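You operate a simulated robot arm through the tools that you are given. There is no shell and no other tool. Be economical: measure what you need, move in short steps, check, and stop when the job is done.

You run a simulated two-armed robot. Do the job below in one go: nothing can be reset, and whatever is moved stays where it is left.

Task
One tray under the spouts is short of sauce: fill it to the middle mark.
Fine: purple valve off first; all valves off afterwards, then wind on one place.

Only the result counts: the job must be done as asked and must still hold three seconds after the hand-in. Knocking over, shifting, dropping, spilling or breaking anything else fails it.

Robot
Two 7-joint arms with fingered hands on one trunk, on a base that drives. Base frame: it is fixed to the floor where the robot stands at the start and does not move with it; the origin is under the middle of the robot, x ahead of it, y to its left, z up. Readings come in mm, degrees, newtons and seconds.
The left shoulder is at the start at [80, 198, 1440], the right one opposite. With the tool pointing down near the work surface each hand reaches from about 100 to 680 mm from the robot's upright axis, wherever it stands, measured 20 degrees to its own side. Places, roughly: blue filler valve [900, 300, 1100]; blue hand wheel [700, -200, 800]; filler pad [600, -500, 1100]; green filler valve [1100, 0, 1100]; orange filler valve [1100, 300, 1100]; purple filler valve [900, 0, 1100]; rider [1000, 500, 900]. Payload 4 kg a hand.
The TCP of each hand is the grasp point between the finger pads, 26 mm short of the fingertips. In the tool frame z runs along the fingers and y along their closing line. Largest opening 132 mm; the body of the gripper starts 73 mm behind the TCP. The gripper is a hand of 4 fingers: y runs from the thumb to the fingers, the wrist lies at [0, 0, -239] in the tool frame, and closing takes about 1.5 s.
Orientation is that of the tool frame in the base frame, as a unit quaternion [x, y, z, w]. With the fingers straight down and closing along the base's y, the tool's x points along the base's -x, its y along +y and its z along -z.

Tools
- The arms move only by the tool play_rows. It takes "left_deltas", "right_deltas" or both (then of equal length, played together; a hand with none holds still); each is a list of rows, each a list of 6 numbers: the shift along the tool's x, y, z in units of 25 mm (1.0 is 25 mm), then the turn, a rotation vector about the tool's x, y, z in units of 5 degrees (1.0 is 5 degrees). In form: [[tx, ty, tz, wx, wy, wz], ...]. A call has 1 to 12 rows; each row shifts and turns the commanded pose from where the row before left it, along the tool's axes as they then stand. "left_fingers" and "right_fingers" are, for a hand that has rows, the gripper command, from -1 (fully open) to 1 (shut), values between in proportion, set as the call begins (left out, the last holds). A call with a number of a shift or a turn outside -1 to 1 is refused whole. A row lasts 0.2 s, in which the tool goes at most 50 mm and 8.6 degrees; a call with a longer step from one row to the next is refused whole, and so is a gripper value outside its range. A pose out of reach is approached as far as the arm can. The call stops where the force on the tool passes 90 N (or 10 N more than at its start, if that is more) or the arm is blocked; 0.2 s more then pass. The fingers move at their own pace (about 72 mm/s each) and stop on an object; they squeeze with about 26 N. The grip force told is the motor's: it shows also when the fingers shut on nothing. Time passes only in rows, and 0.2 s behind the last, so rows that do not move let the fingers close. The reply holds the time, the measured pose of the TCP, the force on the tool along the base axes, the opening and the grip force, in the units named above and with some noise, with the torque about the TCP (base axes, N m) and any sound that the robot's microphone picked up, and new pictures: "show" is both (left out), scene, wrist or none (wrist: the cameras of the hands that moved).
- Cameras (640 x 400 px; columns grow to the right, rows downward): "scene" is now at [114.8, 3.3, 1594.1]; the picture's right is [-0.13, -0.99, 0.00], its down [-0.71, 0.10, -0.69] and it looks along [0.69, -0.09, -0.72] (base axes); focal length 255 px, centre (320, 200). "left" rides on the left gripper at [-68, 2, -97] in its tool frame; the picture's right is [-0.03, -1.00, 0.00], its down [0.82, -0.02, -0.58] and it looks along [0.58, -0.01, 0.82] (tool axes); focal length 270 px, centre (320, 200). "right" rides on the right gripper at [68, 2, -97] in its tool frame; the picture's right is [-0.03, 1.00, 0.00], its down [-0.82, -0.02, -0.58] and it looks along [-0.58, -0.01, 0.82] (tool axes); focal length 270 px, centre (320, 200). There is no depth. A picture from a camera that has moved, and an enlarged one, comes with that camera's place and axes in the base frame and with its lens. The place of the scene camera against the robot may be out by one fixed shift of up to 25 mm in any direction.
- lift_body(by): slides the trunk up (or, below 0, down) by that many mm; the arms and the scene camera ride with it, the base frame stays. It gives what a move gives, with no picture.
- steer(legs): drives the robot by 1 to 6 legs, each [ahead, left, turn to the left] in mm, mm and degrees, along the robot's own axes; the way and the turn of a leg run together, so that a leg with both is an arc; at most 1500 mm and 180 degrees a leg. The arms and the cameras ride along, it lands a little off, and it stops where it bumps. It gives what a move gives, and a new picture of the scene camera.
- set_fingers(finger1, finger2, finger3, thumb_bend, hand): sets how far each is bent, from 0 (flat) to 1 (curled in); at 0.3 the hand is open as for a grip, at 0.7 the pads meet at the TCP. One left out holds its place. A second passes; each finger stops where it meets its share of the squeeze, and holds until it gets a number again. A gripper value or a shape takes the hand back. It gives what a move gives, with no picture; readings hold the bend of each and the force on the fingers (four entries, about 0 where the hand has none), thumb and palm.
- grasp_type(shape, hand): the hand has 4 fingers and takes this shape, open, in about a second: jaw (thumb against the fingers, like two jaws); tri (thumb and two fingers); tip (a fingertip pinch); poke (one finger out to press); point (the index stretched); flat (the hand flat); cup (the hand cupped); fist (a fist). The gripper value then closes the fingers along that shape, each until it touches; the sizes above hold for jaw. It gives what a move gives, with no picture.
- pan_tilt(pan, tilt): turns the head with the scene camera to pan (to the left, within 86 degrees either way) and tilt (down, from -29 to 69), counted from straight ahead of the robot. It gives what a move gives, and a new picture of the scene camera.
- zoom(camera, box): a new picture of the part [left, top, right, bottom] of that camera's present view, enlarged. No time passes.
- finish_job(): hands the job in; it is judged then, once.

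Go step by step. Nothing tells you exact positions but the pictures and the camera data: compare them with the known pose of the tool, close in by small moves and look again before you grip or let go. The budget is 120 turns and 260 pictures, counting those below and the enlarged ones. Unless the task says otherwise, let go and move clear before handing in, and close with one line.

The tools are called as a command line: name --argument value ..., lists and objects as JSON in quotes. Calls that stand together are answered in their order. play_rows: Moves the arms, as the interface text tells. Its arguments: {"type":"object","properties":{"left_deltas":{"type":"array"},"left_fingers":{"type":"number"},"right_deltas":{"type":"array"},"right_fingers":{"type":"number"},"show":{"type":"string","enum":["both","scene","wrist","none"]}},"required":[]} The other tools are called the same way: lift_body (by) slides the trunk up or down; grasp_type (shape, hand) gives the hand a shape; set_fingers (finger1, finger2, finger3, thumb_bend, hand) moves the fingers one by one; steer (legs) drives the base; pan_tilt (pan, tilt) turns the head that bears the scene camera; zoom (camera, box) takes an enlarged picture of a part of a camera's view; finish_job () hands the job in.

At the start:

```text
t: 0.0
left_ee_pos: [369.5, 119.1, 1000.3]
left_tool_rot: [0.001, 1.0, 0.0, 0.0]
left_ft_force: [0.0, 0.1, 0.4]
left_moment: [0.01, -0.01, -0.04]
left_grip_width: 131.6
left_finger_force: 0.0
left_shape: jaw
left_bend: [0.3, 0.3, 0.3, 0.3]
left_finger forces: [0.0, 0.0, 0.0, 0.1, 0.0, 0.0]
right_ee_pos: [355.7, -151.8, 997.8]
right_tool_rot: [0.0, 1.0, -0.001, 0.0]
right_ft_force: [0.3, 0.2, 0.7]
right_moment: [0.04, 0.02, 0.01]
right_grip_width: 131.9
right_finger_force: 0.0
right_shape: jaw
right_bend: [0.3, 0.3, 0.3, 0.3]
right_finger forces: [0.0, 0.1, 0.0, 0.1, 0.1, 0.0]
trunk travel left (down, up): [-750.0, 90.0]
robot x, y, heading: [4.3, -3.3, -0.2]
head pan, tilt: [-7.6, 46.1]
```

scene: 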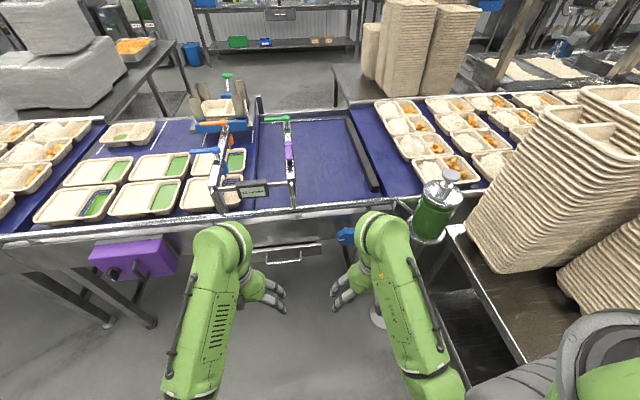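
right: 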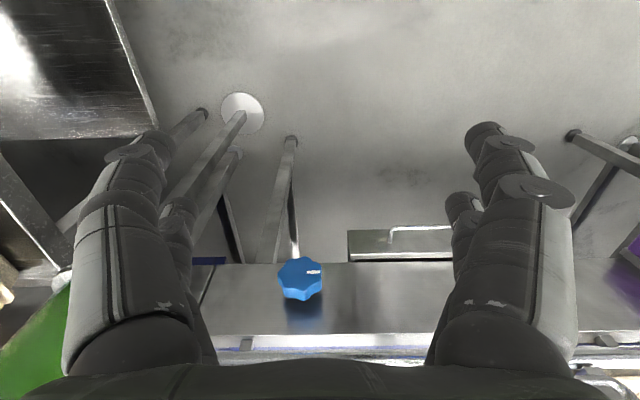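
left: 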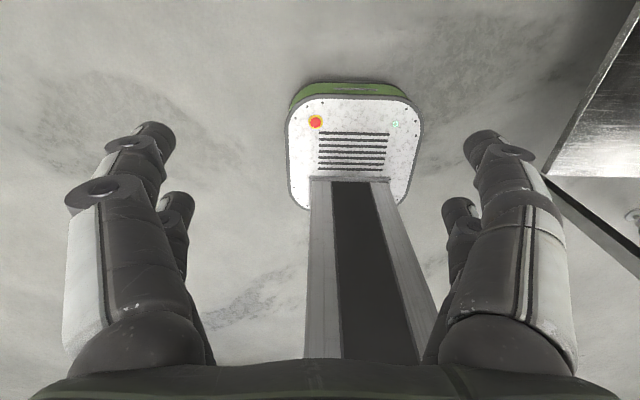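

I see a conveyor with trays, a frame with coloured valves, a blue hand wheel at the front and a green pump bottle (the filler pad?) to the right. I'll enlarge the key areas first.

zoom --camera "scene" --box '[170, 70, 330, 220]'

zoom --camera "scene" --box '[320, 80, 540, 260]'

zoom --camera "scene" --box '[0, 90, 220, 290]'

```text
2.67 times, centred on (250, 145) of scene
camera zoom: at [114.8, 3.3, 1594.1], right [-0.13, -0.99, 0.0], down [-0.71, 0.1, -0.69], along [0.69, -0.09, -0.72], focal length 679 px, centre (507, 347)
```

zoom: 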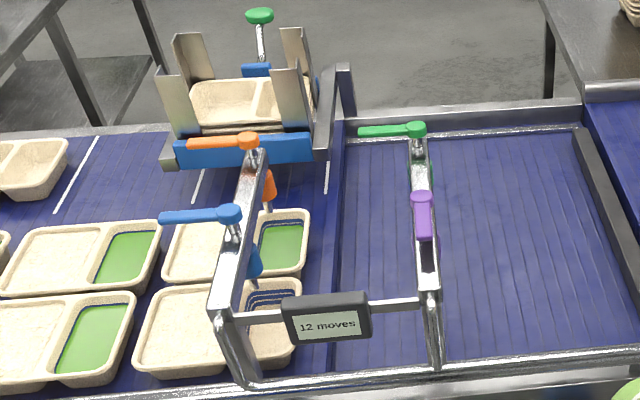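

```text
2.22 times, centred on (430, 170) of scene
camera zoom: at [114.8, 3.3, 1594.1], right [-0.13, -0.99, 0.0], down [-0.71, 0.1, -0.69], along [0.69, -0.09, -0.72], focal length 566 px, centre (76, 267)
```

zoom: 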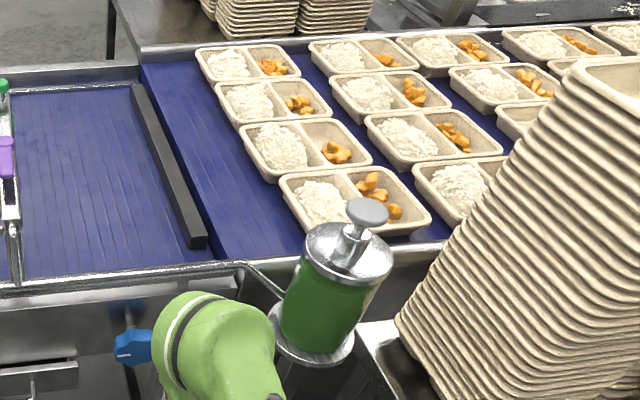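

```text
2.00 times, centred on (110, 190) of scene
camera zoom: at [114.8, 3.3, 1594.1], right [-0.13, -0.99, 0.0], down [-0.71, 0.1, -0.69], along [0.69, -0.09, -0.72], focal length 509 px, centre (740, 220)
```

zoom: 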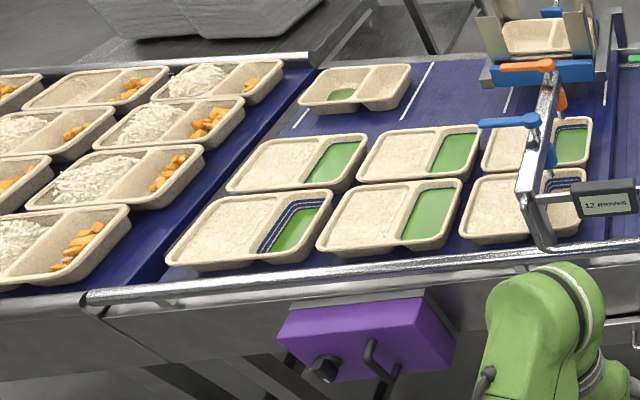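

The front tray under the blue spout looks empty. The purple lever lies along its pipe, so it is on, while the other three lie crosswise. I'll drive closer and look again.

steer --legs '[[180, 0, 0]]'

pan_tilt --pan 10 --tilt 45

```text
t: 1.5
left_ee_pos: [547.0, 117.1, 1001.8]
left_tool_rot: [0.0, 1.0, 0.0, 0.002]
left_ft_force: [-0.1, 0.3, 0.0]
left_moment: [0.0, 0.01, -0.07]
left_grip_width: 132.0
left_finger_force: 0.0
left_shape: jaw
left_bend: [0.3, 0.3, 0.3, 0.3]
left_finger forces: [0.0, 0.0, 0.0, 0.1, 0.0, 0.0]
right_ee_pos: [533.1, -154.3, 1001.1]
right_tool_rot: [0.0, 1.0, 0.0, 0.002]
right_ft_force: [-0.7, 0.0, -0.5]
right_moment: [-0.01, -0.01, 0.03]
right_grip_width: 132.0
right_finger_force: 0.1
right_shape: jaw
right_bend: [0.3, 0.3, 0.3, 0.3]
right_finger forces: [0.0, 0.0, 0.0, 0.1, 0.0, 0.0]
trunk travel left (down, up): [-750.0, 90.0]
robot x, y, heading: [180.3, -0.9, -0.3]
head pan, tilt: [-7.6, 46.1]
camera scene: at [289.7, 2.8, 1594.5], right [-0.14, -0.99, 0.0], down [-0.71, 0.1, -0.7], along [0.69, -0.09, -0.72], focal length 255 px, centre (320, 200)
```

scene: 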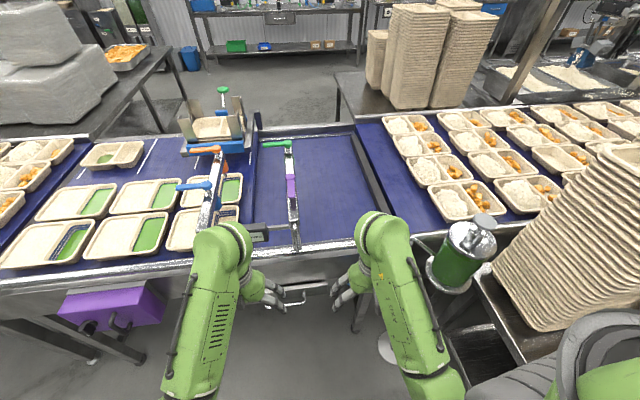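

```text
t: 2.3
left_ee_pos: [550.3, 117.8, 999.7]
left_tool_rot: [0.001, 1.0, 0.0, 0.0]
left_ft_force: [0.3, 0.5, -0.3]
left_moment: [-0.01, 0.02, 0.0]
left_grip_width: 131.9
left_finger_force: 0.2
left_shape: jaw
left_bend: [0.3, 0.3, 0.3, 0.3]
left_finger forces: [0.0, 0.0, 0.0, 0.0, 0.0, 0.0]
right_ee_pos: [537.1, -153.6, 998.6]
right_tool_rot: [0.001, 1.0, -0.001, 0.0]
right_ft_force: [0.1, -0.9, 0.1]
right_moment: [0.01, 0.04, -0.02]
right_grip_width: 132.0
right_finger_force: 0.0
right_shape: jaw
right_bend: [0.3, 0.3, 0.3, 0.3]
right_finger forces: [0.1, 0.1, 0.0, 0.0, 0.0, 0.1]
trunk travel left (down, up): [-750.0, 90.0]
robot x, y, heading: [182.3, -2.8, -0.1]
head pan, tilt: [10.0, 45.0]
camera scene: at [296.4, 27.5, 1595.5], right [0.17, -0.99, 0.0], down [-0.7, -0.12, -0.71], along [0.7, 0.12, -0.71], focal length 255 px, centre (320, 200)
```

scene: 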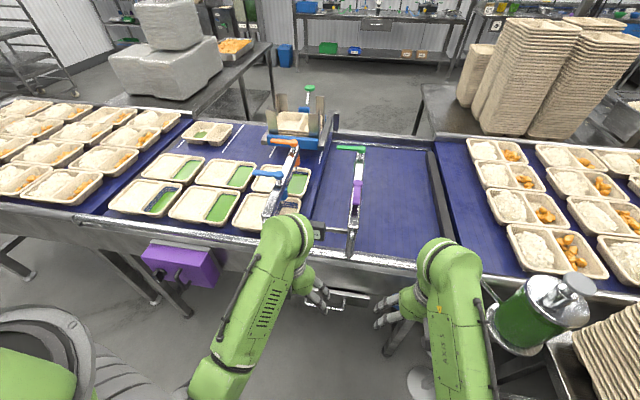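

zoom --camera "scene" --box '[240, 80, 400, 260]'

zoom --camera "scene" --box '[250, 140, 330, 240]'

zoom --camera "scene" --box '[90, 110, 250, 240]'

zoom --camera "scene" --box '[460, 240, 620, 390]'

```text
2.22 times, centred on (320, 170) of scene
camera zoom: at [296.4, 27.5, 1595.5], right [0.17, -0.99, 0.0], down [-0.7, -0.12, -0.71], along [0.7, 0.12, -0.71], focal length 566 px, centre (320, 267)
```

zoom: 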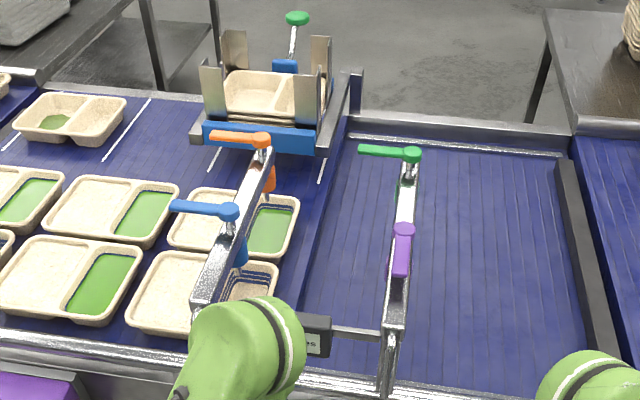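

```text
4.00 times, centred on (290, 190) of scene
camera zoom: at [296.4, 27.5, 1595.5], right [0.17, -0.99, 0.0], down [-0.7, -0.12, -0.71], along [0.7, 0.12, -0.71], focal length 1018 px, centre (440, 240)
```

zoom: 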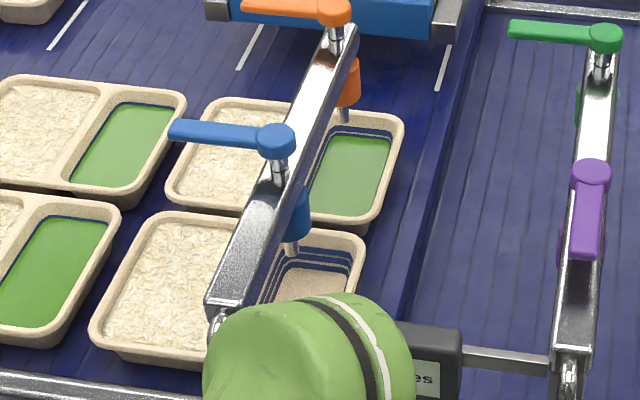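

```text
3.08 times, centred on (170, 175) of scene
camera zoom: at [296.4, 27.5, 1595.5], right [0.17, -0.99, 0.0], down [-0.7, -0.12, -0.71], along [0.7, 0.12, -0.71], focal length 783 px, centre (782, 277)
```

zoom: 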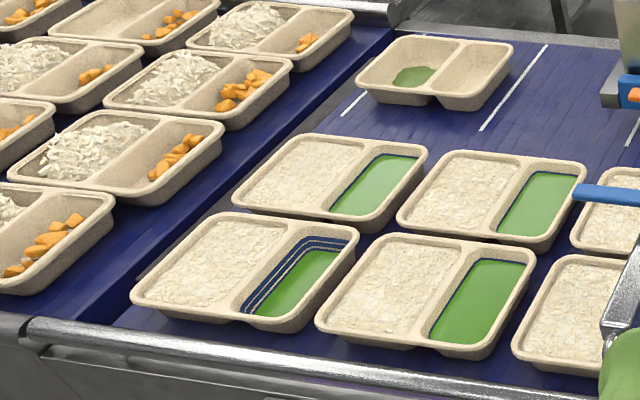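

```text
2.67 times, centred on (540, 315) of scene
camera zoom: at [296.4, 27.5, 1595.5], right [0.17, -0.99, 0.0], down [-0.7, -0.12, -0.71], along [0.7, 0.12, -0.71], focal length 679 px, centre (-267, -107)
```

zoom: 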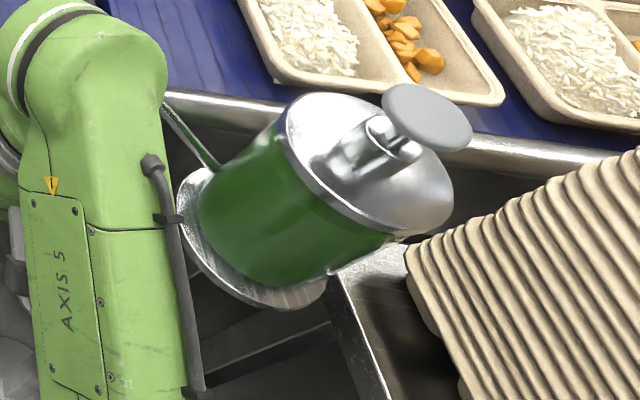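

Purple points toward the robot (on) at about (870, 13, 1100), and the blue lever lies crosswise at about (870, 253, 1100). I'll raise both hands above the frame, then drive closer and set the right hand to poke.

play_rows --left_deltas '[[0, 0, -1, 0, 0, 0], [0, 0, -1, 0, 0, 0], [0, 0, -1, 0, 0, 0], [0, 0, -1, 0, 0, 0], [0, 0, -1, 0, 0, 0], [0, 0, -1, 0, 0, 0], [0, 0, -1, 0, 0, 0], [0, 0, -1, 0, 0, 0]]' --right_deltas '[[0, 0, -1, 0, 0, 0], [0, 0, -1, 0, 0, 0], [0, 0, -1, 0, 0, 0], [0, 0, -1, 0, 0, 0], [0, 0, -1, 0, 0, 0], [0, 0, -1, 0, 0, 0], [0, 0, -1, 0, 0, 0], [0, 0, -1, 0, 0, 0]]' --show "none"

grasp_type --shape "poke" --hand "right"

steer --legs '[[90, 0, 0]]'

zoom --camera "right" --box '[0, 0, 640, 400]'

```text
t: 4.1
left_ee_pos: [550.6, 117.4, 1012.1]
left_tool_rot: [0.002, 1.0, 0.0, 0.0]
left_ft_force: [-0.4, -0.4, 0.0]
left_moment: [0.03, 0.0, -0.01]
left_grip_width: 131.4
left_finger_force: 0.0
left_shape: jaw
left_bend: [0.3, 0.3, 0.3, 0.3]
left_finger forces: [0.0, 0.0, 0.0, 0.0, 0.0, 0.0]
left hand out of reach, approached as far as the arm can: row 1, 2, 3, 4, 5, 6, 7, 8
right_ee_pos: [536.0, -154.6, 1012.2]
right_tool_rot: [0.001, 1.0, 0.0, 0.001]
right_ft_force: [-0.8, 0.1, 0.1]
right_moment: [-0.01, -0.01, -0.04]
right_grip_width: 132.3
right_finger_force: 0.1
right_shape: jaw
right_bend: [0.3, 0.3, 0.3, 0.3]
right_finger forces: [0.0, 0.1, 0.0, 0.0, 0.0, 0.0]
right hand out of reach, approached as far as the arm can: row 1, 2, 3, 4, 5, 6, 7, 8
trunk travel left (down, up): [-750.0, 90.0]
robot x, y, heading: [181.2, -2.1, -0.2]
head pan, tilt: [10.0, 45.0]
```

```text
t: 5.0
left_ee_pos: [549.6, 117.3, 1012.2]
left_tool_rot: [0.001, 1.0, 0.0, 0.001]
left_ft_force: [-0.3, 0.2, -0.2]
left_moment: [0.02, 0.0, 0.01]
left_grip_width: 132.0
left_finger_force: 0.1
left_shape: jaw
left_bend: [0.3, 0.3, 0.3, 0.3]
left_finger forces: [0.1, 0.0, 0.1, 0.0, 0.0, 0.0]
right_ee_pos: [535.2, -153.5, 1012.2]
right_tool_rot: [0.002, 1.0, 0.0, 0.001]
right_ft_force: [-0.3, 0.1, 1.3]
right_moment: [0.03, 0.0, 0.0]
right_grip_width: 0.1
right_finger_force: 0.0
right_shape: poke
right_bend: [1.0, 1.0, 1.0, 0.34]
right_finger forces: [0.0, 0.0, 0.1, 0.1, 0.0, 0.1]
trunk travel left (down, up): [-750.0, 90.0]
robot x, y, heading: [179.7, 1.1, 0.1]
head pan, tilt: [10.0, 45.0]
```

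```text
t: 6.1
left_ee_pos: [631.8, 116.8, 1014.9]
left_tool_rot: [0.001, 1.0, -0.001, 0.004]
left_ft_force: [0.1, 0.7, 0.1]
left_moment: [-0.05, -0.03, -0.01]
left_grip_width: 131.8
left_finger_force: 0.1
left_shape: jaw
left_bend: [0.3, 0.3, 0.3, 0.3]
left_finger forces: [0.0, 0.0, 0.0, 0.0, 0.0, 0.0]
right_ee_pos: [618.0, -153.7, 1015.8]
right_tool_rot: [0.001, 1.0, 0.0, 0.005]
right_ft_force: [-0.2, -0.1, -0.6]
right_moment: [0.0, 0.0, 0.01]
right_grip_width: 0.0
right_finger_force: 0.0
right_shape: poke
right_bend: [1.0, 1.0, 1.0, 0.34]
right_finger forces: [0.0, 0.1, 0.0, 0.0, 0.0, 0.0]
trunk travel left (down, up): [-750.0, 90.0]
robot x, y, heading: [266.8, 0.2, -0.1]
head pan, tilt: [10.0, 45.0]
camera scene: at [373.9, 27.5, 1596.3], right [0.17, -0.99, 0.0], down [-0.69, -0.12, -0.71], along [0.7, 0.12, -0.7], focal length 255 px, centre (320, 200)
```

scene: 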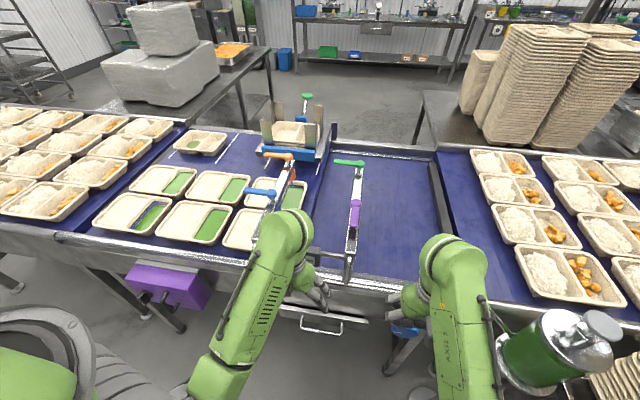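

```text
1.00 times, centred on (320, 200) of right (not enlarged: the box is as wide or as high as the picture)
camera zoom: at [547.9, -151.5, 1111.8], right [0.03, 1.0, 0.0], down [0.81, -0.02, 0.58], along [0.58, -0.02, -0.81], focal length 270 px, centre (320, 200)
```

zoom: 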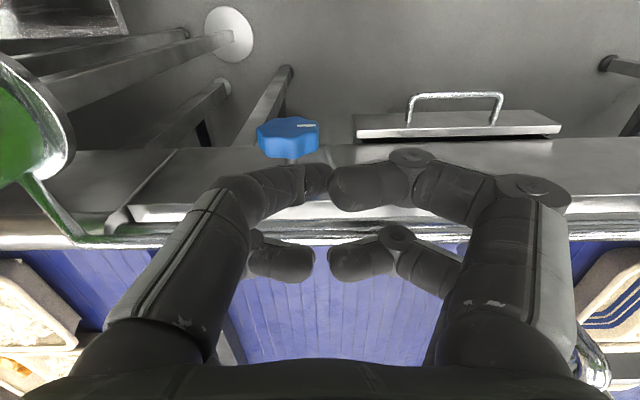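

The poke shape curls everything inward, so I'll try "point" and look at it.

grasp_type --shape "point" --hand "right"

zoom --camera "right" --box '[0, 0, 640, 400]'

zoom --camera "left" --box '[0, 0, 640, 400]'

```text
t: 7.0
left_ee_pos: [639.9, 116.8, 1010.9]
left_tool_rot: [0.001, 1.0, 0.0, -0.001]
left_ft_force: [0.9, 0.2, -0.6]
left_moment: [0.0, 0.02, -0.01]
left_grip_width: 131.9
left_finger_force: 0.1
left_shape: jaw
left_bend: [0.3, 0.3, 0.3, 0.3]
left_finger forces: [0.0, 0.0, 0.0, 0.0, 0.0, 0.1]
right_ee_pos: [627.0, -153.1, 1011.7]
right_tool_rot: [0.0, 1.0, 0.0, -0.001]
right_ft_force: [0.1, 0.7, -0.1]
right_moment: [-0.02, 0.02, 0.01]
right_grip_width: 0.0
right_finger_force: 0.1
right_shape: point
right_bend: [0.24, 0.99, 1.0, 0.39]
right_finger forces: [0.1, 0.1, 0.1, 0.0, 0.0, 0.1]
trunk travel left (down, up): [-750.0, 90.0]
robot x, y, heading: [265.7, -1.4, -0.2]
head pan, tilt: [10.0, 45.0]
```

```text
1.00 times, centred on (320, 200) of right (not enlarged: the box is as wide or as high as the picture)
camera zoom: at [556.8, -151.5, 1109.2], right [0.03, 1.0, 0.0], down [0.82, -0.02, 0.58], along [0.58, -0.02, -0.82], focal length 270 px, centre (320, 200)
```

zoom: 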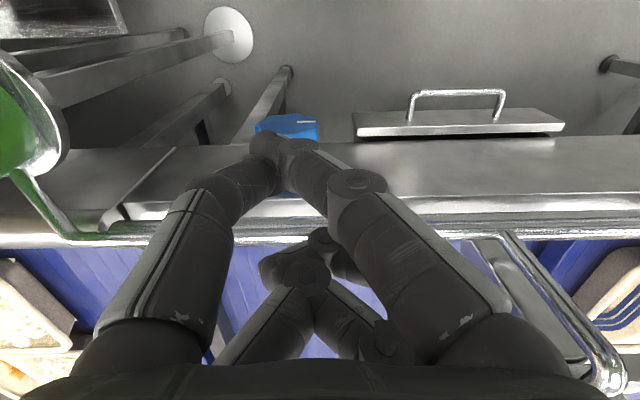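

```text
1.00 times, centred on (320, 200) of left (not enlarged: the box is as wide or as high as the picture)
camera zoom: at [709.1, 119.1, 1108.3], right [0.02, -1.0, 0.0], down [-0.81, -0.02, 0.58], along [-0.58, -0.01, -0.81], focal length 270 px, centre (320, 200)
```

zoom: 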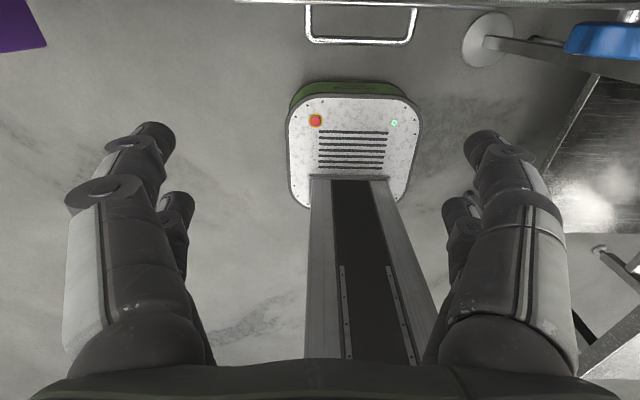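

I'll use a straddling jaw instead: both fingers either side of the lever, then turn the wrist about the pivot. First I'll lift the trunk and move the left hand aside, with the right hand lining up on purple.

lift_body --by 90

grasp_type --shape "jaw" --hand "right"

play_rows --left_deltas '[[0, 1, 0, 0, 0, 0], [0, 1, 0, 0, 0, 0], [0, 1, 0, 0, 0, 0], [0, 1, 0, 0, 0, 0], [0, 1, 0, 0, 0, 0], [0, 1, 0, 0, 0, 0], [0, 1, 0, 0, 0, 0], [0, 1, 0, 0, 0, 0]]' --right_deltas '[[0, 1, 0, 0, 0, 0], [0, 1, 0, 0, 0, 0], [-0.5, 1, -0.5, 0, 0, 0], [-0.5, 1, -0.5, 0, 0, 0], [-0.5, 1, -0.5, 0, 0, 0], [-0.5, 1, -0.5, 0, 0, 0], [-0.5, 0.5, -0.5, 0, 0, 0], [-0.5, 0, -0.5, 0, 0, 0]]' --right_fingers 0.3

```text
t: 8.3
left_ee_pos: [636.2, 117.1, 1101.2]
left_tool_rot: [0.002, 1.0, 0.0, 0.0]
left_ft_force: [0.1, -0.2, -0.2]
left_moment: [-0.03, 0.0, 0.01]
left_grip_width: 131.9
left_finger_force: 0.1
left_shape: jaw
left_bend: [0.3, 0.3, 0.3, 0.3]
left_finger forces: [0.0, 0.1, 0.0, 0.0, 0.1, 0.0]
right_ee_pos: [624.6, -153.4, 1102.4]
right_tool_rot: [0.001, 1.0, 0.0, 0.001]
right_ft_force: [0.0, -0.3, 0.2]
right_moment: [0.01, -0.02, 0.01]
right_grip_width: 0.1
right_finger_force: 0.0
right_shape: point
right_bend: [0.15, 0.99, 1.0, 0.43]
right_finger forces: [0.1, 0.0, 0.0, 0.1, 0.0, 0.0]
trunk travel left (down, up): [-840.0, 0.0]
robot x, y, heading: [270.3, 0.3, -0.2]
head pan, tilt: [10.0, 45.0]
```

```text
t: 9.2
left_ee_pos: [636.2, 117.0, 1101.9]
left_tool_rot: [0.001, 1.0, 0.0, -0.001]
left_ft_force: [1.1, 1.2, -0.1]
left_moment: [0.01, -0.02, -0.01]
left_grip_width: 131.9
left_finger_force: 0.1
left_shape: jaw
left_bend: [0.3, 0.3, 0.3, 0.3]
left_finger forces: [0.0, 0.0, 0.1, 0.0, 0.1, 0.0]
right_ee_pos: [625.7, -153.1, 1102.1]
right_tool_rot: [0.0, 1.0, -0.001, 0.001]
right_ft_force: [-0.4, 0.2, 0.2]
right_moment: [-0.01, 0.0, -0.01]
right_grip_width: 131.6
right_finger_force: 0.0
right_shape: jaw
right_bend: [0.3, 0.3, 0.3, 0.3]
right_finger forces: [0.0, 0.0, 0.0, 0.0, 0.0, 0.0]
trunk travel left (down, up): [-840.0, 0.0]
robot x, y, heading: [265.7, 0.1, 0.0]
head pan, tilt: [10.0, 45.0]
```

```text
t: 10.8
left_ee_pos: [646.3, 237.2, 1078.4]
left_tool_rot: [0.09, 0.996, -0.002, -0.007]
left_ft_force: [-0.2, 0.3, -0.9]
left_moment: [-0.01, 0.02, -0.03]
left_grip_width: 131.8
left_finger_force: 0.0
left_shape: jaw
left_bend: [0.3, 0.3, 0.3, 0.3]
left_finger forces: [0.1, 0.0, 0.0, 0.0, 0.1, 0.0]
left hand out of reach, approached as far as the arm can: row 6, 7, 8
right_ee_pos: [696.8, 12.6, 1138.7]
right_tool_rot: [0.0, 1.0, 0.001, 0.002]
right_ft_force: [0.2, 0.9, -0.3]
right_moment: [-0.02, 0.01, -0.03]
right_grip_width: 46.4
right_finger_force: 0.1
right_shape: jaw
right_bend: [0.73, 0.73, 0.73, 0.7]
right_finger forces: [0.0, 0.0, 0.0, 0.0, 0.0, 0.0]
right hand out of reach, approached as far as the arm can: row 3, 4, 5, 7, 8
trunk travel left (down, up): [-840.0, 0.0]
robot x, y, heading: [269.4, -0.6, -0.1]
head pan, tilt: [10.0, 45.0]
stopped in row 8 (left hand): the arm was blocked; the commanded pose is now the measured one
camera scene: at [385.2, 28.1, 1684.3], right [0.17, -0.99, 0.0], down [-0.7, -0.12, -0.71], along [0.7, 0.12, -0.71], focal length 255 px, centre (320, 200)
camera right: at [626.3, 14.4, 1237.1], right [0.03, 1.0, 0.0], down [0.81, -0.02, 0.58], along [0.58, -0.02, -0.82], focal length 270 px, centre (320, 200)
camera left: at [716.9, 227.0, 1175.3], right [-0.15, -0.99, 0.0], down [-0.8, 0.13, 0.59], along [-0.58, 0.09, -0.81], focal length 270 px, centre (320, 200)
```

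scene: 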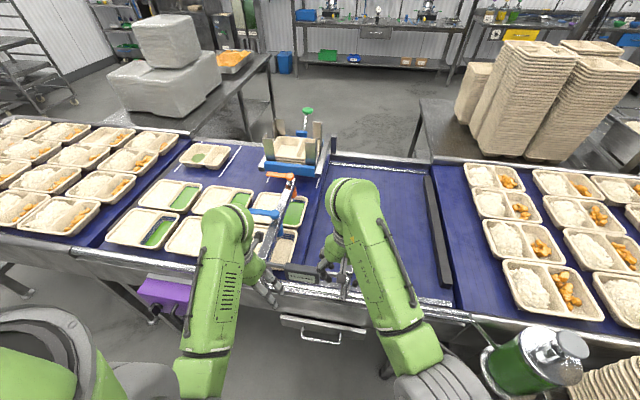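
right: 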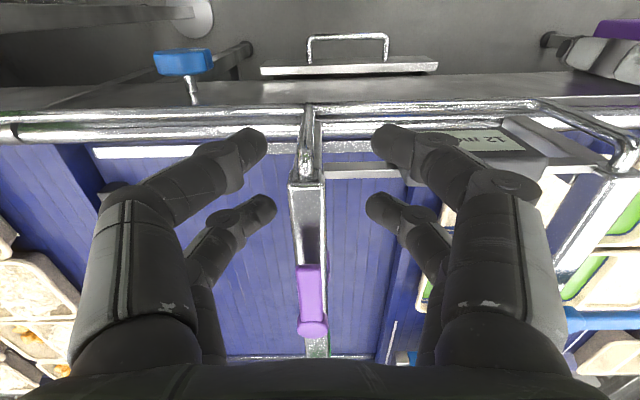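
left: 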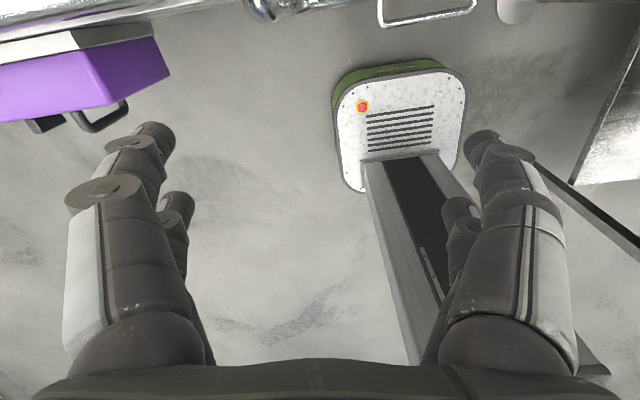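

Purple's hub comes out near (882, 0, 1092), with the tip near x 800. I'll move the right hand forward, staying high, to triangulate better.

play_rows --right_deltas '[[-1, 0, 0, 0, 0, 0], [-1, 0, 0, 0, 0, 0], [0, 0, 0, 0, 0, 0]]' --show "wrist"

```text
t: 11.7
left_ee_pos: [648.0, 237.4, 1083.2]
left_tool_rot: [0.089, 0.996, -0.001, -0.005]
left_ft_force: [0.6, -0.2, -0.5]
left_moment: [0.02, 0.02, 0.03]
left_grip_width: 132.1
left_finger_force: 0.1
left_shape: jaw
left_bend: [0.3, 0.3, 0.3, 0.3]
left_finger forces: [0.1, 0.1, 0.0, 0.1, 0.1, 0.0]
right_ee_pos: [745.6, 9.4, 1142.8]
right_tool_rot: [0.002, 1.0, 0.001, 0.001]
right_ft_force: [-0.5, -0.9, 0.1]
right_moment: [0.01, -0.04, -0.04]
right_grip_width: 46.5
right_finger_force: 0.1
right_shape: jaw
right_bend: [0.73, 0.73, 0.73, 0.7]
right_finger forces: [0.0, 0.0, 0.0, 0.0, 0.0, 0.1]
trunk travel left (down, up): [-840.0, 0.0]
robot x, y, heading: [263.7, 0.2, -0.4]
head pan, tilt: [10.0, 45.0]
camera right: at [675.7, 13.1, 1239.1], right [0.03, 1.0, 0.0], down [0.81, -0.02, 0.58], along [0.58, -0.01, -0.81], focal length 270 px, centre (320, 200)
```

right: 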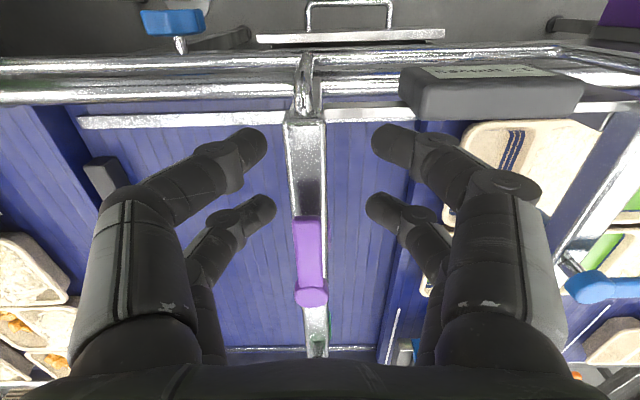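

The two views agree: purple's hub is at (884, 1, 1092), its tip near x 788, and the lever is about 18 mm wide. I'll move over it to x 822 and check before going down.

play_rows --right_deltas '[[-1, -0.1, -0.2, 0, 0, 0], [-1, -0.1, 0, 0, 0, 0], [-1, -0.1, 0, 0, 0, 0], [0, 0, 0, 0, 0, 0]]'

```text
t: 12.7
left_ee_pos: [647.6, 237.3, 1081.8]
left_tool_rot: [0.089, 0.996, -0.001, -0.005]
left_ft_force: [-0.4, 0.3, -1.0]
left_moment: [0.03, 0.01, -0.05]
left_grip_width: 131.7
left_finger_force: 0.0
left_shape: jaw
left_bend: [0.3, 0.3, 0.3, 0.3]
left_finger forces: [0.0, 0.0, 0.1, 0.1, 0.0, 0.1]
right_ee_pos: [820.9, 3.6, 1148.0]
right_tool_rot: [0.0, 1.0, 0.001, 0.002]
right_ft_force: [0.4, 0.7, 0.4]
right_moment: [0.04, 0.0, 0.0]
right_grip_width: 46.5
right_finger_force: 0.1
right_shape: jaw
right_bend: [0.73, 0.73, 0.73, 0.7]
right_finger forces: [0.0, 0.1, 0.0, 0.0, 0.1, 0.0]
trunk travel left (down, up): [-840.0, 0.0]
robot x, y, heading: [270.1, -2.3, 0.0]
head pan, tilt: [10.0, 45.0]
camera scene: at [383.2, 27.4, 1685.6], right [0.17, -0.99, 0.0], down [-0.7, -0.12, -0.71], along [0.7, 0.12, -0.71], focal length 255 px, centre (320, 200)
camera right: at [750.9, 5.9, 1245.3], right [0.03, 1.0, 0.0], down [0.81, -0.02, 0.58], along [0.58, -0.01, -0.81], focal length 270 px, centre (320, 200)
```

scene: 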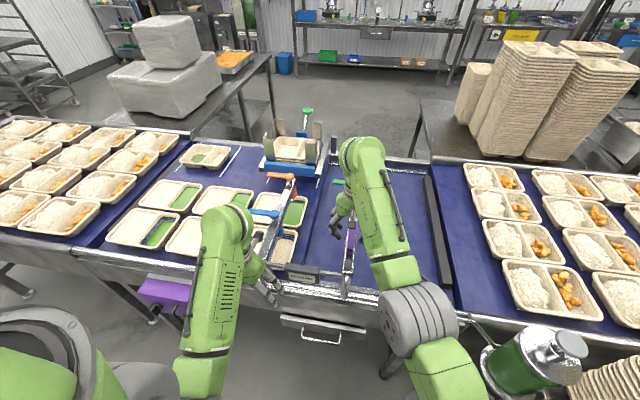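
right: 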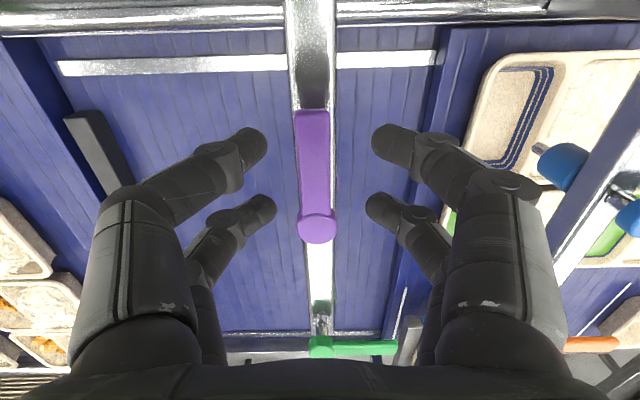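

The fingers straddle the lever well. I'll go 8 mm further forward, down 44 mm, then close on it.

play_rows --right_deltas '[[-0.32, -0.03, 0.5, 0, 0, 0], [0, 0, 0.6, 0, 0, 0], [0, 0, 0.66, 0, 0, 0], [0, 0, 0, 0, 0, 0]]' --show "wrist"

play_rows --right_deltas '[[0, 0, 0, 0, 0, 0], [0, 0, 0, 0, 0, 0], [0, 0, 0, 0, 0, 0], [0, 0, 0, 0, 0, 0], [0, 0, 0, 0, 0, 0]]' --right_fingers 0.85 --show "wrist"

```text
t: 13.7
left_ee_pos: [646.5, 238.4, 1081.9]
left_tool_rot: [0.089, 0.996, -0.002, -0.006]
left_ft_force: [0.3, -0.2, -0.8]
left_moment: [0.02, 0.0, 0.0]
left_grip_width: 131.6
left_finger_force: 0.1
left_shape: jaw
left_bend: [0.3, 0.3, 0.3, 0.3]
left_finger forces: [0.0, 0.0, 0.1, 0.1, 0.1, 0.1]
right_ee_pos: [830.6, 4.3, 1103.3]
right_tool_rot: [0.001, 1.0, 0.001, 0.001]
right_ft_force: [-0.3, 0.4, 0.1]
right_moment: [0.01, -0.01, 0.04]
right_grip_width: 46.8
right_finger_force: 0.2
right_shape: jaw
right_bend: [0.73, 0.73, 0.73, 0.7]
right_finger forces: [0.0, 0.0, 0.1, 0.1, 0.0, 0.0]
trunk travel left (down, up): [-840.0, 0.0]
robot x, y, heading: [268.8, 2.3, 0.1]
head pan, tilt: [10.0, 45.0]
camera right: at [758.9, 5.4, 1200.3], right [0.03, 1.0, 0.0], down [0.81, -0.02, 0.58], along [0.58, -0.01, -0.81], focal length 270 px, centre (320, 200)
```

right: 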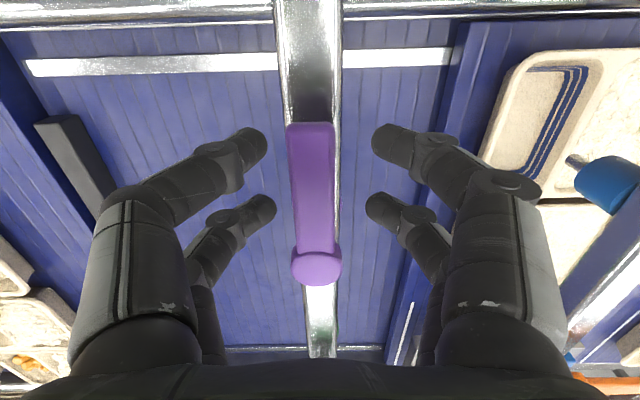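

```text
t: 14.8
left_ee_pos: [647.6, 237.5, 1081.5]
left_tool_rot: [0.089, 0.996, -0.001, -0.007]
left_ft_force: [0.5, -0.4, 0.6]
left_moment: [0.02, 0.0, -0.04]
left_grip_width: 132.1
left_finger_force: 0.0
left_shape: jaw
left_bend: [0.3, 0.3, 0.3, 0.3]
left_finger forces: [0.0, 0.1, 0.0, 0.0, 0.1, 0.1]
right_ee_pos: [828.9, 2.1, 1102.3]
right_tool_rot: [0.001, 1.0, 0.0, 0.001]
right_ft_force: [-1.0, 0.3, -3.9]
right_moment: [-0.03, 0.02, 0.01]
right_grip_width: 18.5
right_finger_force: 25.9
right_shape: jaw
right_bend: [0.72, 0.72, 0.73, 0.7]
right_finger forces: [23.3, 23.1, 23.4, 0.1, 23.5, 0.0]
trunk travel left (down, up): [-840.0, 0.0]
robot x, y, heading: [270.2, 1.0, -0.2]
head pan, tilt: [10.0, 45.0]
camera right: at [759.0, 5.2, 1200.0], right [0.03, 1.0, 0.0], down [0.81, -0.02, 0.58], along [0.58, -0.02, -0.82], focal length 270 px, centre (320, 200)
```

right: 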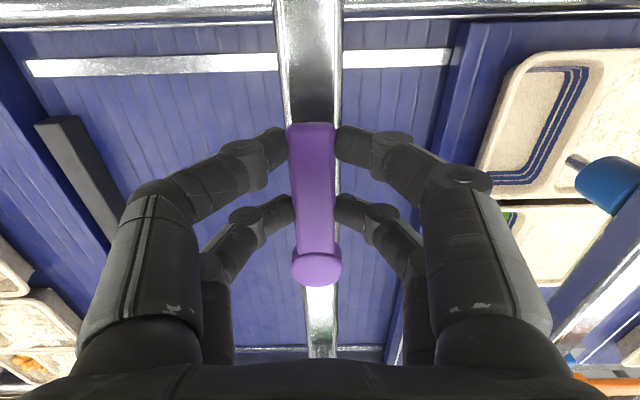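

The lever is gripped at 56 mm from its hub. I'll turn it clockwise from above by 60 degrees first.

play_rows --right_deltas '[[-0.0085, 0.195, 0, 0, 0, 1], [-0.0085, 0.195, 0, 0, 0, 1], [-0.0085, 0.195, 0, 0, 0, 1], [-0.0085, 0.195, 0, 0, 0, 1], [-0.0085, 0.195, 0, 0, 0, 1], [-0.0085, 0.195, 0, 0, 0, 1], [-0.0085, 0.195, 0, 0, 0, 1], [-0.0085, 0.195, 0, 0, 0, 1], [-0.0085, 0.195, 0, 0, 0, 1], [-0.0085, 0.195, 0, 0, 0, 1], [-0.0085, 0.195, 0, 0, 0, 1], [-0.0085, 0.195, 0, 0, 0, 1]]'

```text
t: 17.4
left_ee_pos: [649.1, 236.7, 1081.9]
left_tool_rot: [0.089, 0.996, -0.001, -0.006]
left_ft_force: [0.1, -0.7, 0.7]
left_moment: [-0.04, 0.02, 0.0]
left_grip_width: 131.7
left_finger_force: 0.0
left_shape: jaw
left_bend: [0.3, 0.3, 0.3, 0.3]
left_finger forces: [0.1, 0.0, 0.1, 0.1, 0.0, 0.1]
right_ee_pos: [858.6, 50.9, 1102.3]
right_tool_rot: [0.503, 0.865, 0.001, 0.0]
right_ft_force: [6.8, -3.1, 0.5]
right_moment: [-0.03, -0.14, 0.39]
right_grip_width: 18.3
right_finger_force: 25.8
right_shape: jaw
right_bend: [0.72, 0.71, 0.73, 0.7]
right_finger forces: [23.4, 29.1, 22.4, 0.0, 25.3, 0.0]
trunk travel left (down, up): [-840.0, 0.0]
robot x, y, heading: [264.7, 2.0, -0.2]
head pan, tilt: [10.0, 45.0]
camera scene: at [386.4, 26.7, 1685.4], right [0.17, -0.99, 0.0], down [-0.7, -0.12, -0.71], along [0.7, 0.12, -0.71], focal length 255 px, centre (320, 200)
camera right: at [824.5, 111.9, 1200.0], right [0.88, 0.47, 0.0], down [0.39, -0.72, 0.58], along [0.28, -0.51, -0.82], focal length 270 px, centre (320, 200)
```

scene: 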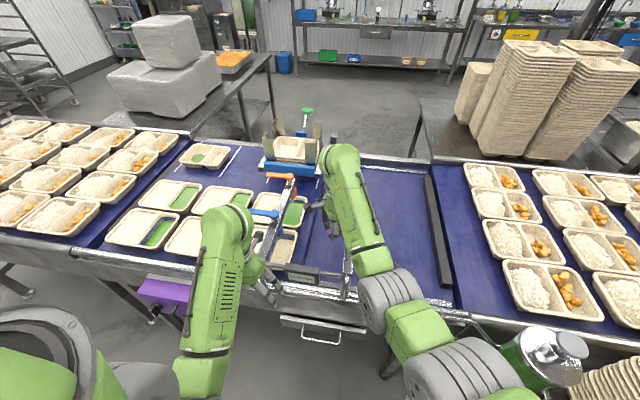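
right: 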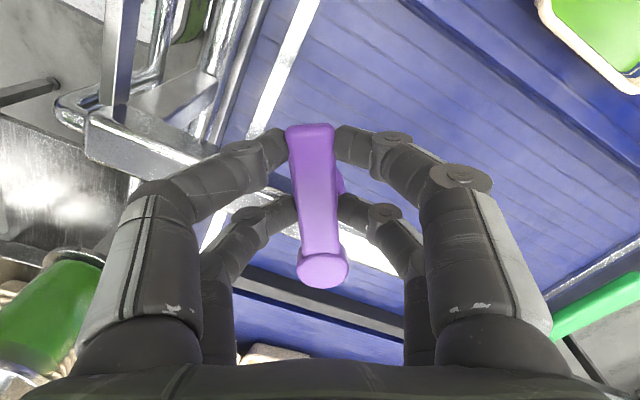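

It turns smoothly with low forces. I'll turn the remaining 30 degrees to the stop.

play_rows --right_deltas '[[-0.0085, 0.195, 0, 0, 0, 1], [-0.0085, 0.195, 0, 0, 0, 1], [-0.0085, 0.195, 0, 0, 0, 1], [-0.0085, 0.195, 0, 0, 0, 1], [-0.0085, 0.195, 0, 0, 0, 1], [-0.0085, 0.195, 0, 0, 0, 1], [0, 0.04, 0, 0, 0, 0.4]]'

```text
t: 19.1
left_ee_pos: [649.3, 237.7, 1081.0]
left_tool_rot: [0.088, 0.996, 0.0, -0.007]
left_ft_force: [-0.9, 0.3, 0.1]
left_moment: [0.0, -0.02, -0.01]
left_grip_width: 131.9
left_finger_force: 0.1
left_shape: jaw
left_bend: [0.3, 0.3, 0.3, 0.3]
left_finger forces: [0.0, 0.1, 0.1, 0.1, 0.0, 0.1]
right_ee_pos: [887.4, 59.2, 1102.3]
right_tool_rot: [0.721, 0.693, 0.002, -0.001]
right_ft_force: [7.3, -1.8, 0.1]
right_moment: [-0.1, -0.17, 0.58]
right_grip_width: 18.6
right_finger_force: 26.1
right_shape: jaw
right_bend: [0.72, 0.71, 0.73, 0.7]
right_finger forces: [23.7, 30.7, 21.9, 0.0, 25.3, 0.0]
trunk travel left (down, up): [-840.0, 0.0]
robot x, y, heading: [270.1, 1.6, -0.1]
head pan, tilt: [10.0, 45.0]
camera scene: at [386.3, 26.9, 1685.4], right [0.17, -0.99, 0.0], down [-0.7, -0.12, -0.71], along [0.7, 0.12, -0.71], focal length 255 px, centre (320, 200)
camera right: at [890.2, 127.6, 1200.2], right [1.0, -0.06, 0.0], down [-0.05, -0.82, 0.58], along [-0.03, -0.57, -0.82], focal length 270 px, centre (320, 200)
```

scene: 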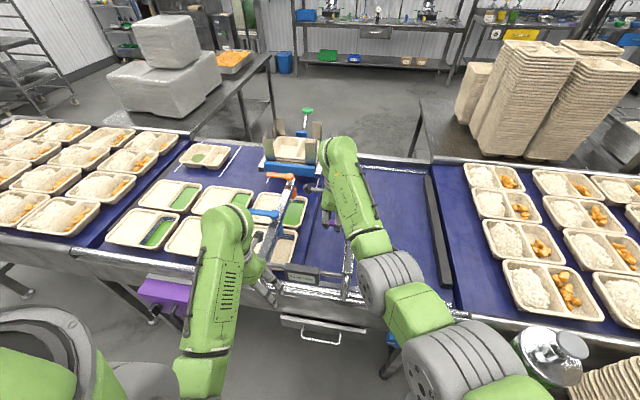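
right: 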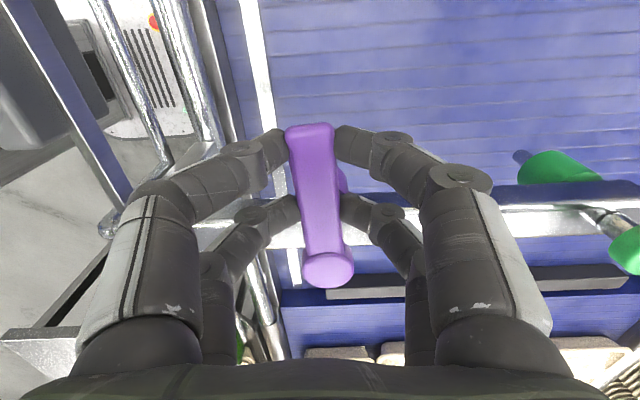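

The lever reads roughly 87 degrees and no stop has been felt, so I'll push a few degrees further.

play_rows --right_deltas '[[0, 0.12, 0, 0, 0, 0.6], [0, 0.12, 0, 0, 0, 0.6], [0, 0, 0, 0, 0, 0]]' --show "wrist"

```text
t: 19.9
left_ee_pos: [647.3, 237.3, 1082.7]
left_tool_rot: [0.089, 0.996, -0.001, -0.006]
left_ft_force: [0.2, 0.0, 1.3]
left_moment: [-0.01, 0.02, 0.0]
left_grip_width: 131.9
left_finger_force: 0.0
left_shape: jaw
left_bend: [0.3, 0.3, 0.3, 0.3]
left_finger forces: [0.1, 0.1, 0.0, 0.0, 0.0, 0.0]
right_ee_pos: [891.2, 58.3, 1101.6]
right_tool_rot: [0.755, 0.656, 0.0, -0.001]
right_ft_force: [-0.7, -1.0, -0.9]
right_moment: [-0.03, 0.0, 0.82]
right_grip_width: 18.9
right_finger_force: 26.8
right_shape: jaw
right_bend: [0.72, 0.71, 0.73, 0.7]
right_finger forces: [22.7, 31.2, 23.4, 0.0, 30.6, 0.0]
trunk travel left (down, up): [-840.0, 0.0]
robot x, y, heading: [267.0, 1.7, -0.0]
head pan, tilt: [10.0, 45.0]
camera right: at [900.9, 126.7, 1200.2], right [0.99, -0.17, 0.0], down [-0.14, -0.81, 0.58], along [-0.09, -0.57, -0.82], focal length 270 px, centre (320, 200)
```

right: 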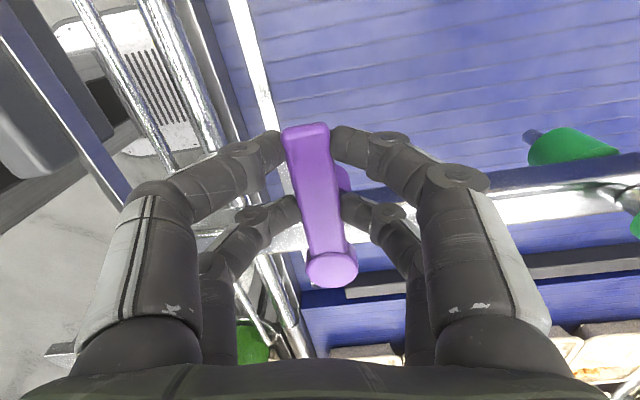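

Torque rose while the lever stayed at 90 degrees, so it is at its stop. I'll release, rise and draw the right hand back.

play_rows --right_deltas '[[0, 0, 0, 0, 0, 0], [0, 0, 0, 0, 0, 0], [0, 0, 0, 0, 0, 0], [0, 0, 0, 0, 0, 0], [0, 0, -0.6, 0, 0, 0], [0, 0, -0.8, 0, 0, 0], [0, 0, -0.8, 0, 0, 0], [0, 0, 0, 0, 0, 0]]' --right_fingers 0.2 --show "wrist"

```text
t: 21.6
left_ee_pos: [647.3, 236.3, 1083.0]
left_tool_rot: [0.088, 0.996, -0.001, -0.006]
left_ft_force: [-0.4, -0.2, 0.0]
left_moment: [0.01, 0.0, -0.05]
left_grip_width: 131.5
left_finger_force: 0.1
left_shape: jaw
left_bend: [0.3, 0.3, 0.3, 0.3]
left_finger forces: [0.1, 0.0, 0.1, 0.1, 0.1, 0.0]
right_ee_pos: [891.5, 59.0, 1158.8]
right_tool_rot: [0.756, 0.655, 0.002, 0.001]
right_ft_force: [0.1, -0.3, -0.1]
right_moment: [-0.01, 0.01, 0.0]
right_grip_width: 52.4
right_finger_force: 0.0
right_shape: jaw
right_bend: [0.73, 0.73, 0.73, 0.7]
right_finger forces: [0.1, 0.0, 0.1, 0.0, 0.1, 0.0]
trunk travel left (down, up): [-840.0, 0.0]
robot x, y, heading: [266.7, -3.0, 0.0]
head pan, tilt: [10.0, 45.0]
camera right: at [901.7, 127.1, 1256.1], right [0.99, -0.17, 0.0], down [-0.14, -0.81, 0.58], along [-0.09, -0.57, -0.82], focal length 270 px, centre (320, 200)
```

right: 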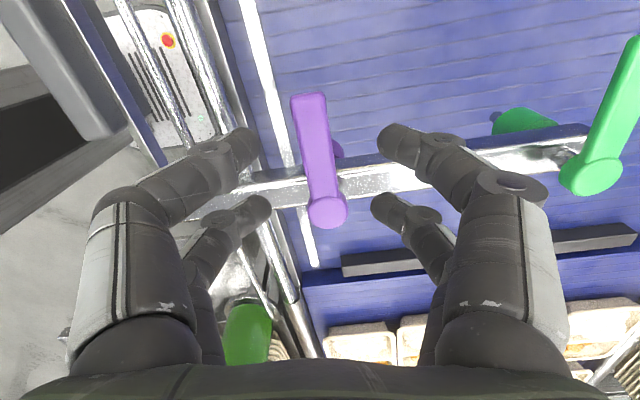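

Purple is crosswise now. I'll bring the right hand back while untwisting, and raise and advance the left hand toward the blue valve.

play_rows --right_deltas '[[0, -0.5, 0, 0, 0, -1], [0, -0.5, 0, 0, 0, -1], [0, -0.5, 0, 0, 0, -1], [0, -0.5, 0, 0, 0, -1], [0, -0.5, 0, 0, 0, -1], [0, -0.5, 0, 0, 0, -1], [0, -0.5, 0, 0, 0, -1], [0, -0.5, 0, 0, 0, -1], [0, -0.5, 0, 0, 0, -1], [0, -0.5, 0, 0, 0, -1]]' --show "none"

play_rows --right_deltas '[[0, -0.5, 0, 0, 0, -1], [0, -0.5, 0, 0, 0, -1], [0, -0.5, 0, 0, 0, -1], [0, -0.5, 0, 0, 0, -1], [0, -0.5, 0, 0, 0, -1], [0, -0.5, 0, 0, 0, -1], [0, -0.5, 0, 0, 0, -1], [0, -0.5, 0, 0, 0, -1], [0, -0.5, 0, 0, 0, -1], [0, -0.5, 0, 0, 0, -0.6]]' --show "none"

play_rows --left_deltas '[[-0.5, 0, -0.6, 0, 0, 0], [-0.5, 0, -0.6, 0, 0, 0], [-0.5, 0, -0.6, 0, 0, 0], [-0.5, 0, -0.6, 0, 0, 0], [-0.5, 0, 0, 0, 0, 0], [-0.5, 0, 0, 0, 0, 0]]' --left_fingers 0.2

```text
t: 23.9
left_ee_pos: [645.9, 237.2, 1082.4]
left_tool_rot: [0.089, 0.996, -0.002, -0.006]
left_ft_force: [-0.7, 0.4, 0.5]
left_moment: [0.0, 0.03, -0.01]
left_grip_width: 132.0
left_finger_force: 0.2
left_shape: jaw
left_bend: [0.3, 0.3, 0.3, 0.3]
left_finger forces: [0.0, 0.1, 0.1, 0.1, 0.0, 0.1]
right_ee_pos: [774.6, 27.8, 1157.8]
right_tool_rot: [0.406, 0.914, 0.001, 0.002]
right_ft_force: [0.1, -0.8, 0.2]
right_moment: [0.0, -0.02, 0.06]
right_grip_width: 52.8
right_finger_force: 0.0
right_shape: jaw
right_bend: [0.73, 0.73, 0.73, 0.7]
right_finger forces: [0.1, 0.0, 0.0, 0.0, 0.0, 0.0]
trunk travel left (down, up): [-840.0, 0.0]
robot x, y, heading: [271.3, -3.7, -0.1]
head pan, tilt: [10.0, 45.0]
```

```text
t: 26.1
left_ee_pos: [647.4, 237.6, 1080.7]
left_tool_rot: [0.089, 0.996, -0.001, -0.006]
left_ft_force: [-0.6, 0.4, 0.7]
left_moment: [-0.01, 0.0, 0.01]
left_grip_width: 131.9
left_finger_force: 0.1
left_shape: jaw
left_bend: [0.3, 0.3, 0.3, 0.3]
left_finger forces: [0.0, 0.0, 0.0, 0.1, 0.1, 0.1]
right_ee_pos: [734.1, -76.2, 1140.9]
right_tool_rot: [0.0, 1.0, 0.001, 0.002]
right_ft_force: [1.1, 0.3, 0.4]
right_moment: [0.02, 0.01, -0.02]
right_grip_width: 52.3
right_finger_force: 0.1
right_shape: jaw
right_bend: [0.73, 0.73, 0.73, 0.7]
right_finger forces: [0.1, 0.1, 0.0, 0.1, 0.0, 0.1]
right hand out of reach, approached as far as the arm can: row 6, 7, 8, 9
trunk travel left (down, up): [-840.0, 0.0]
robot x, y, heading: [272.6, 0.9, 0.0]
head pan, tilt: [10.0, 45.0]
```

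```text
t: 27.4
left_ee_pos: [731.8, 212.0, 1103.0]
left_tool_rot: [0.088, 0.996, -0.001, -0.007]
left_ft_force: [0.5, 0.7, 0.5]
left_moment: [0.0, 0.01, -0.02]
left_grip_width: 53.1
left_finger_force: 0.0
left_shape: jaw
left_bend: [0.73, 0.73, 0.73, 0.7]
left_finger forces: [0.1, 0.0, 0.0, 0.1, 0.0, 0.0]
left hand out of reach, approached as far as the arm can: row 1, 2, 3, 4
right_ee_pos: [735.2, -75.1, 1140.6]
right_tool_rot: [0.001, 1.0, 0.001, 0.002]
right_ft_force: [-0.2, 1.3, -0.3]
right_moment: [0.03, -0.01, 0.02]
right_grip_width: 52.4
right_finger_force: 0.1
right_shape: jaw
right_bend: [0.73, 0.73, 0.73, 0.7]
right_finger forces: [0.0, 0.1, 0.1, 0.0, 0.0, 0.0]
trunk travel left (down, up): [-840.0, 0.0]
robot x, y, heading: [270.2, 0.3, 0.0]
head pan, tilt: [10.0, 45.0]
camera scene: at [384.6, 27.4, 1685.5], right [0.17, -0.99, 0.0], down [-0.7, -0.12, -0.71], along [0.7, 0.12, -0.71], focal length 255 px, centre (320, 200)
camera left: at [801.1, 202.4, 1200.0], right [-0.15, -0.99, 0.0], down [-0.8, 0.12, 0.59], along [-0.58, 0.09, -0.81], focal length 270 px, centre (320, 200)
```

scene: 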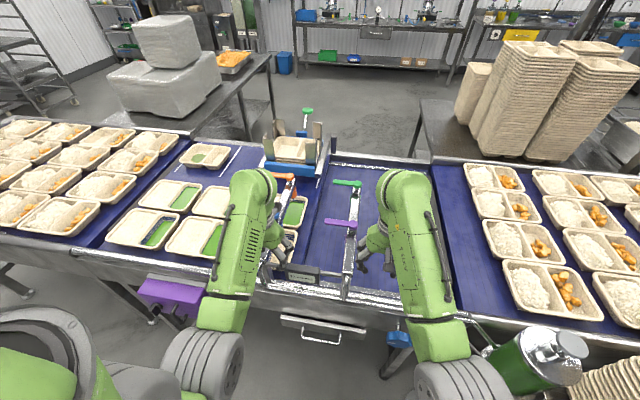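
left: 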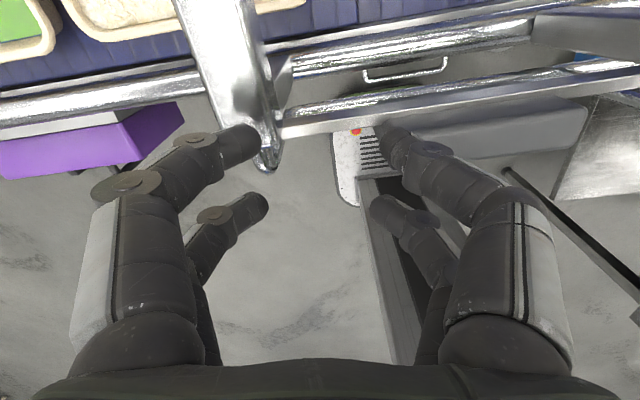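

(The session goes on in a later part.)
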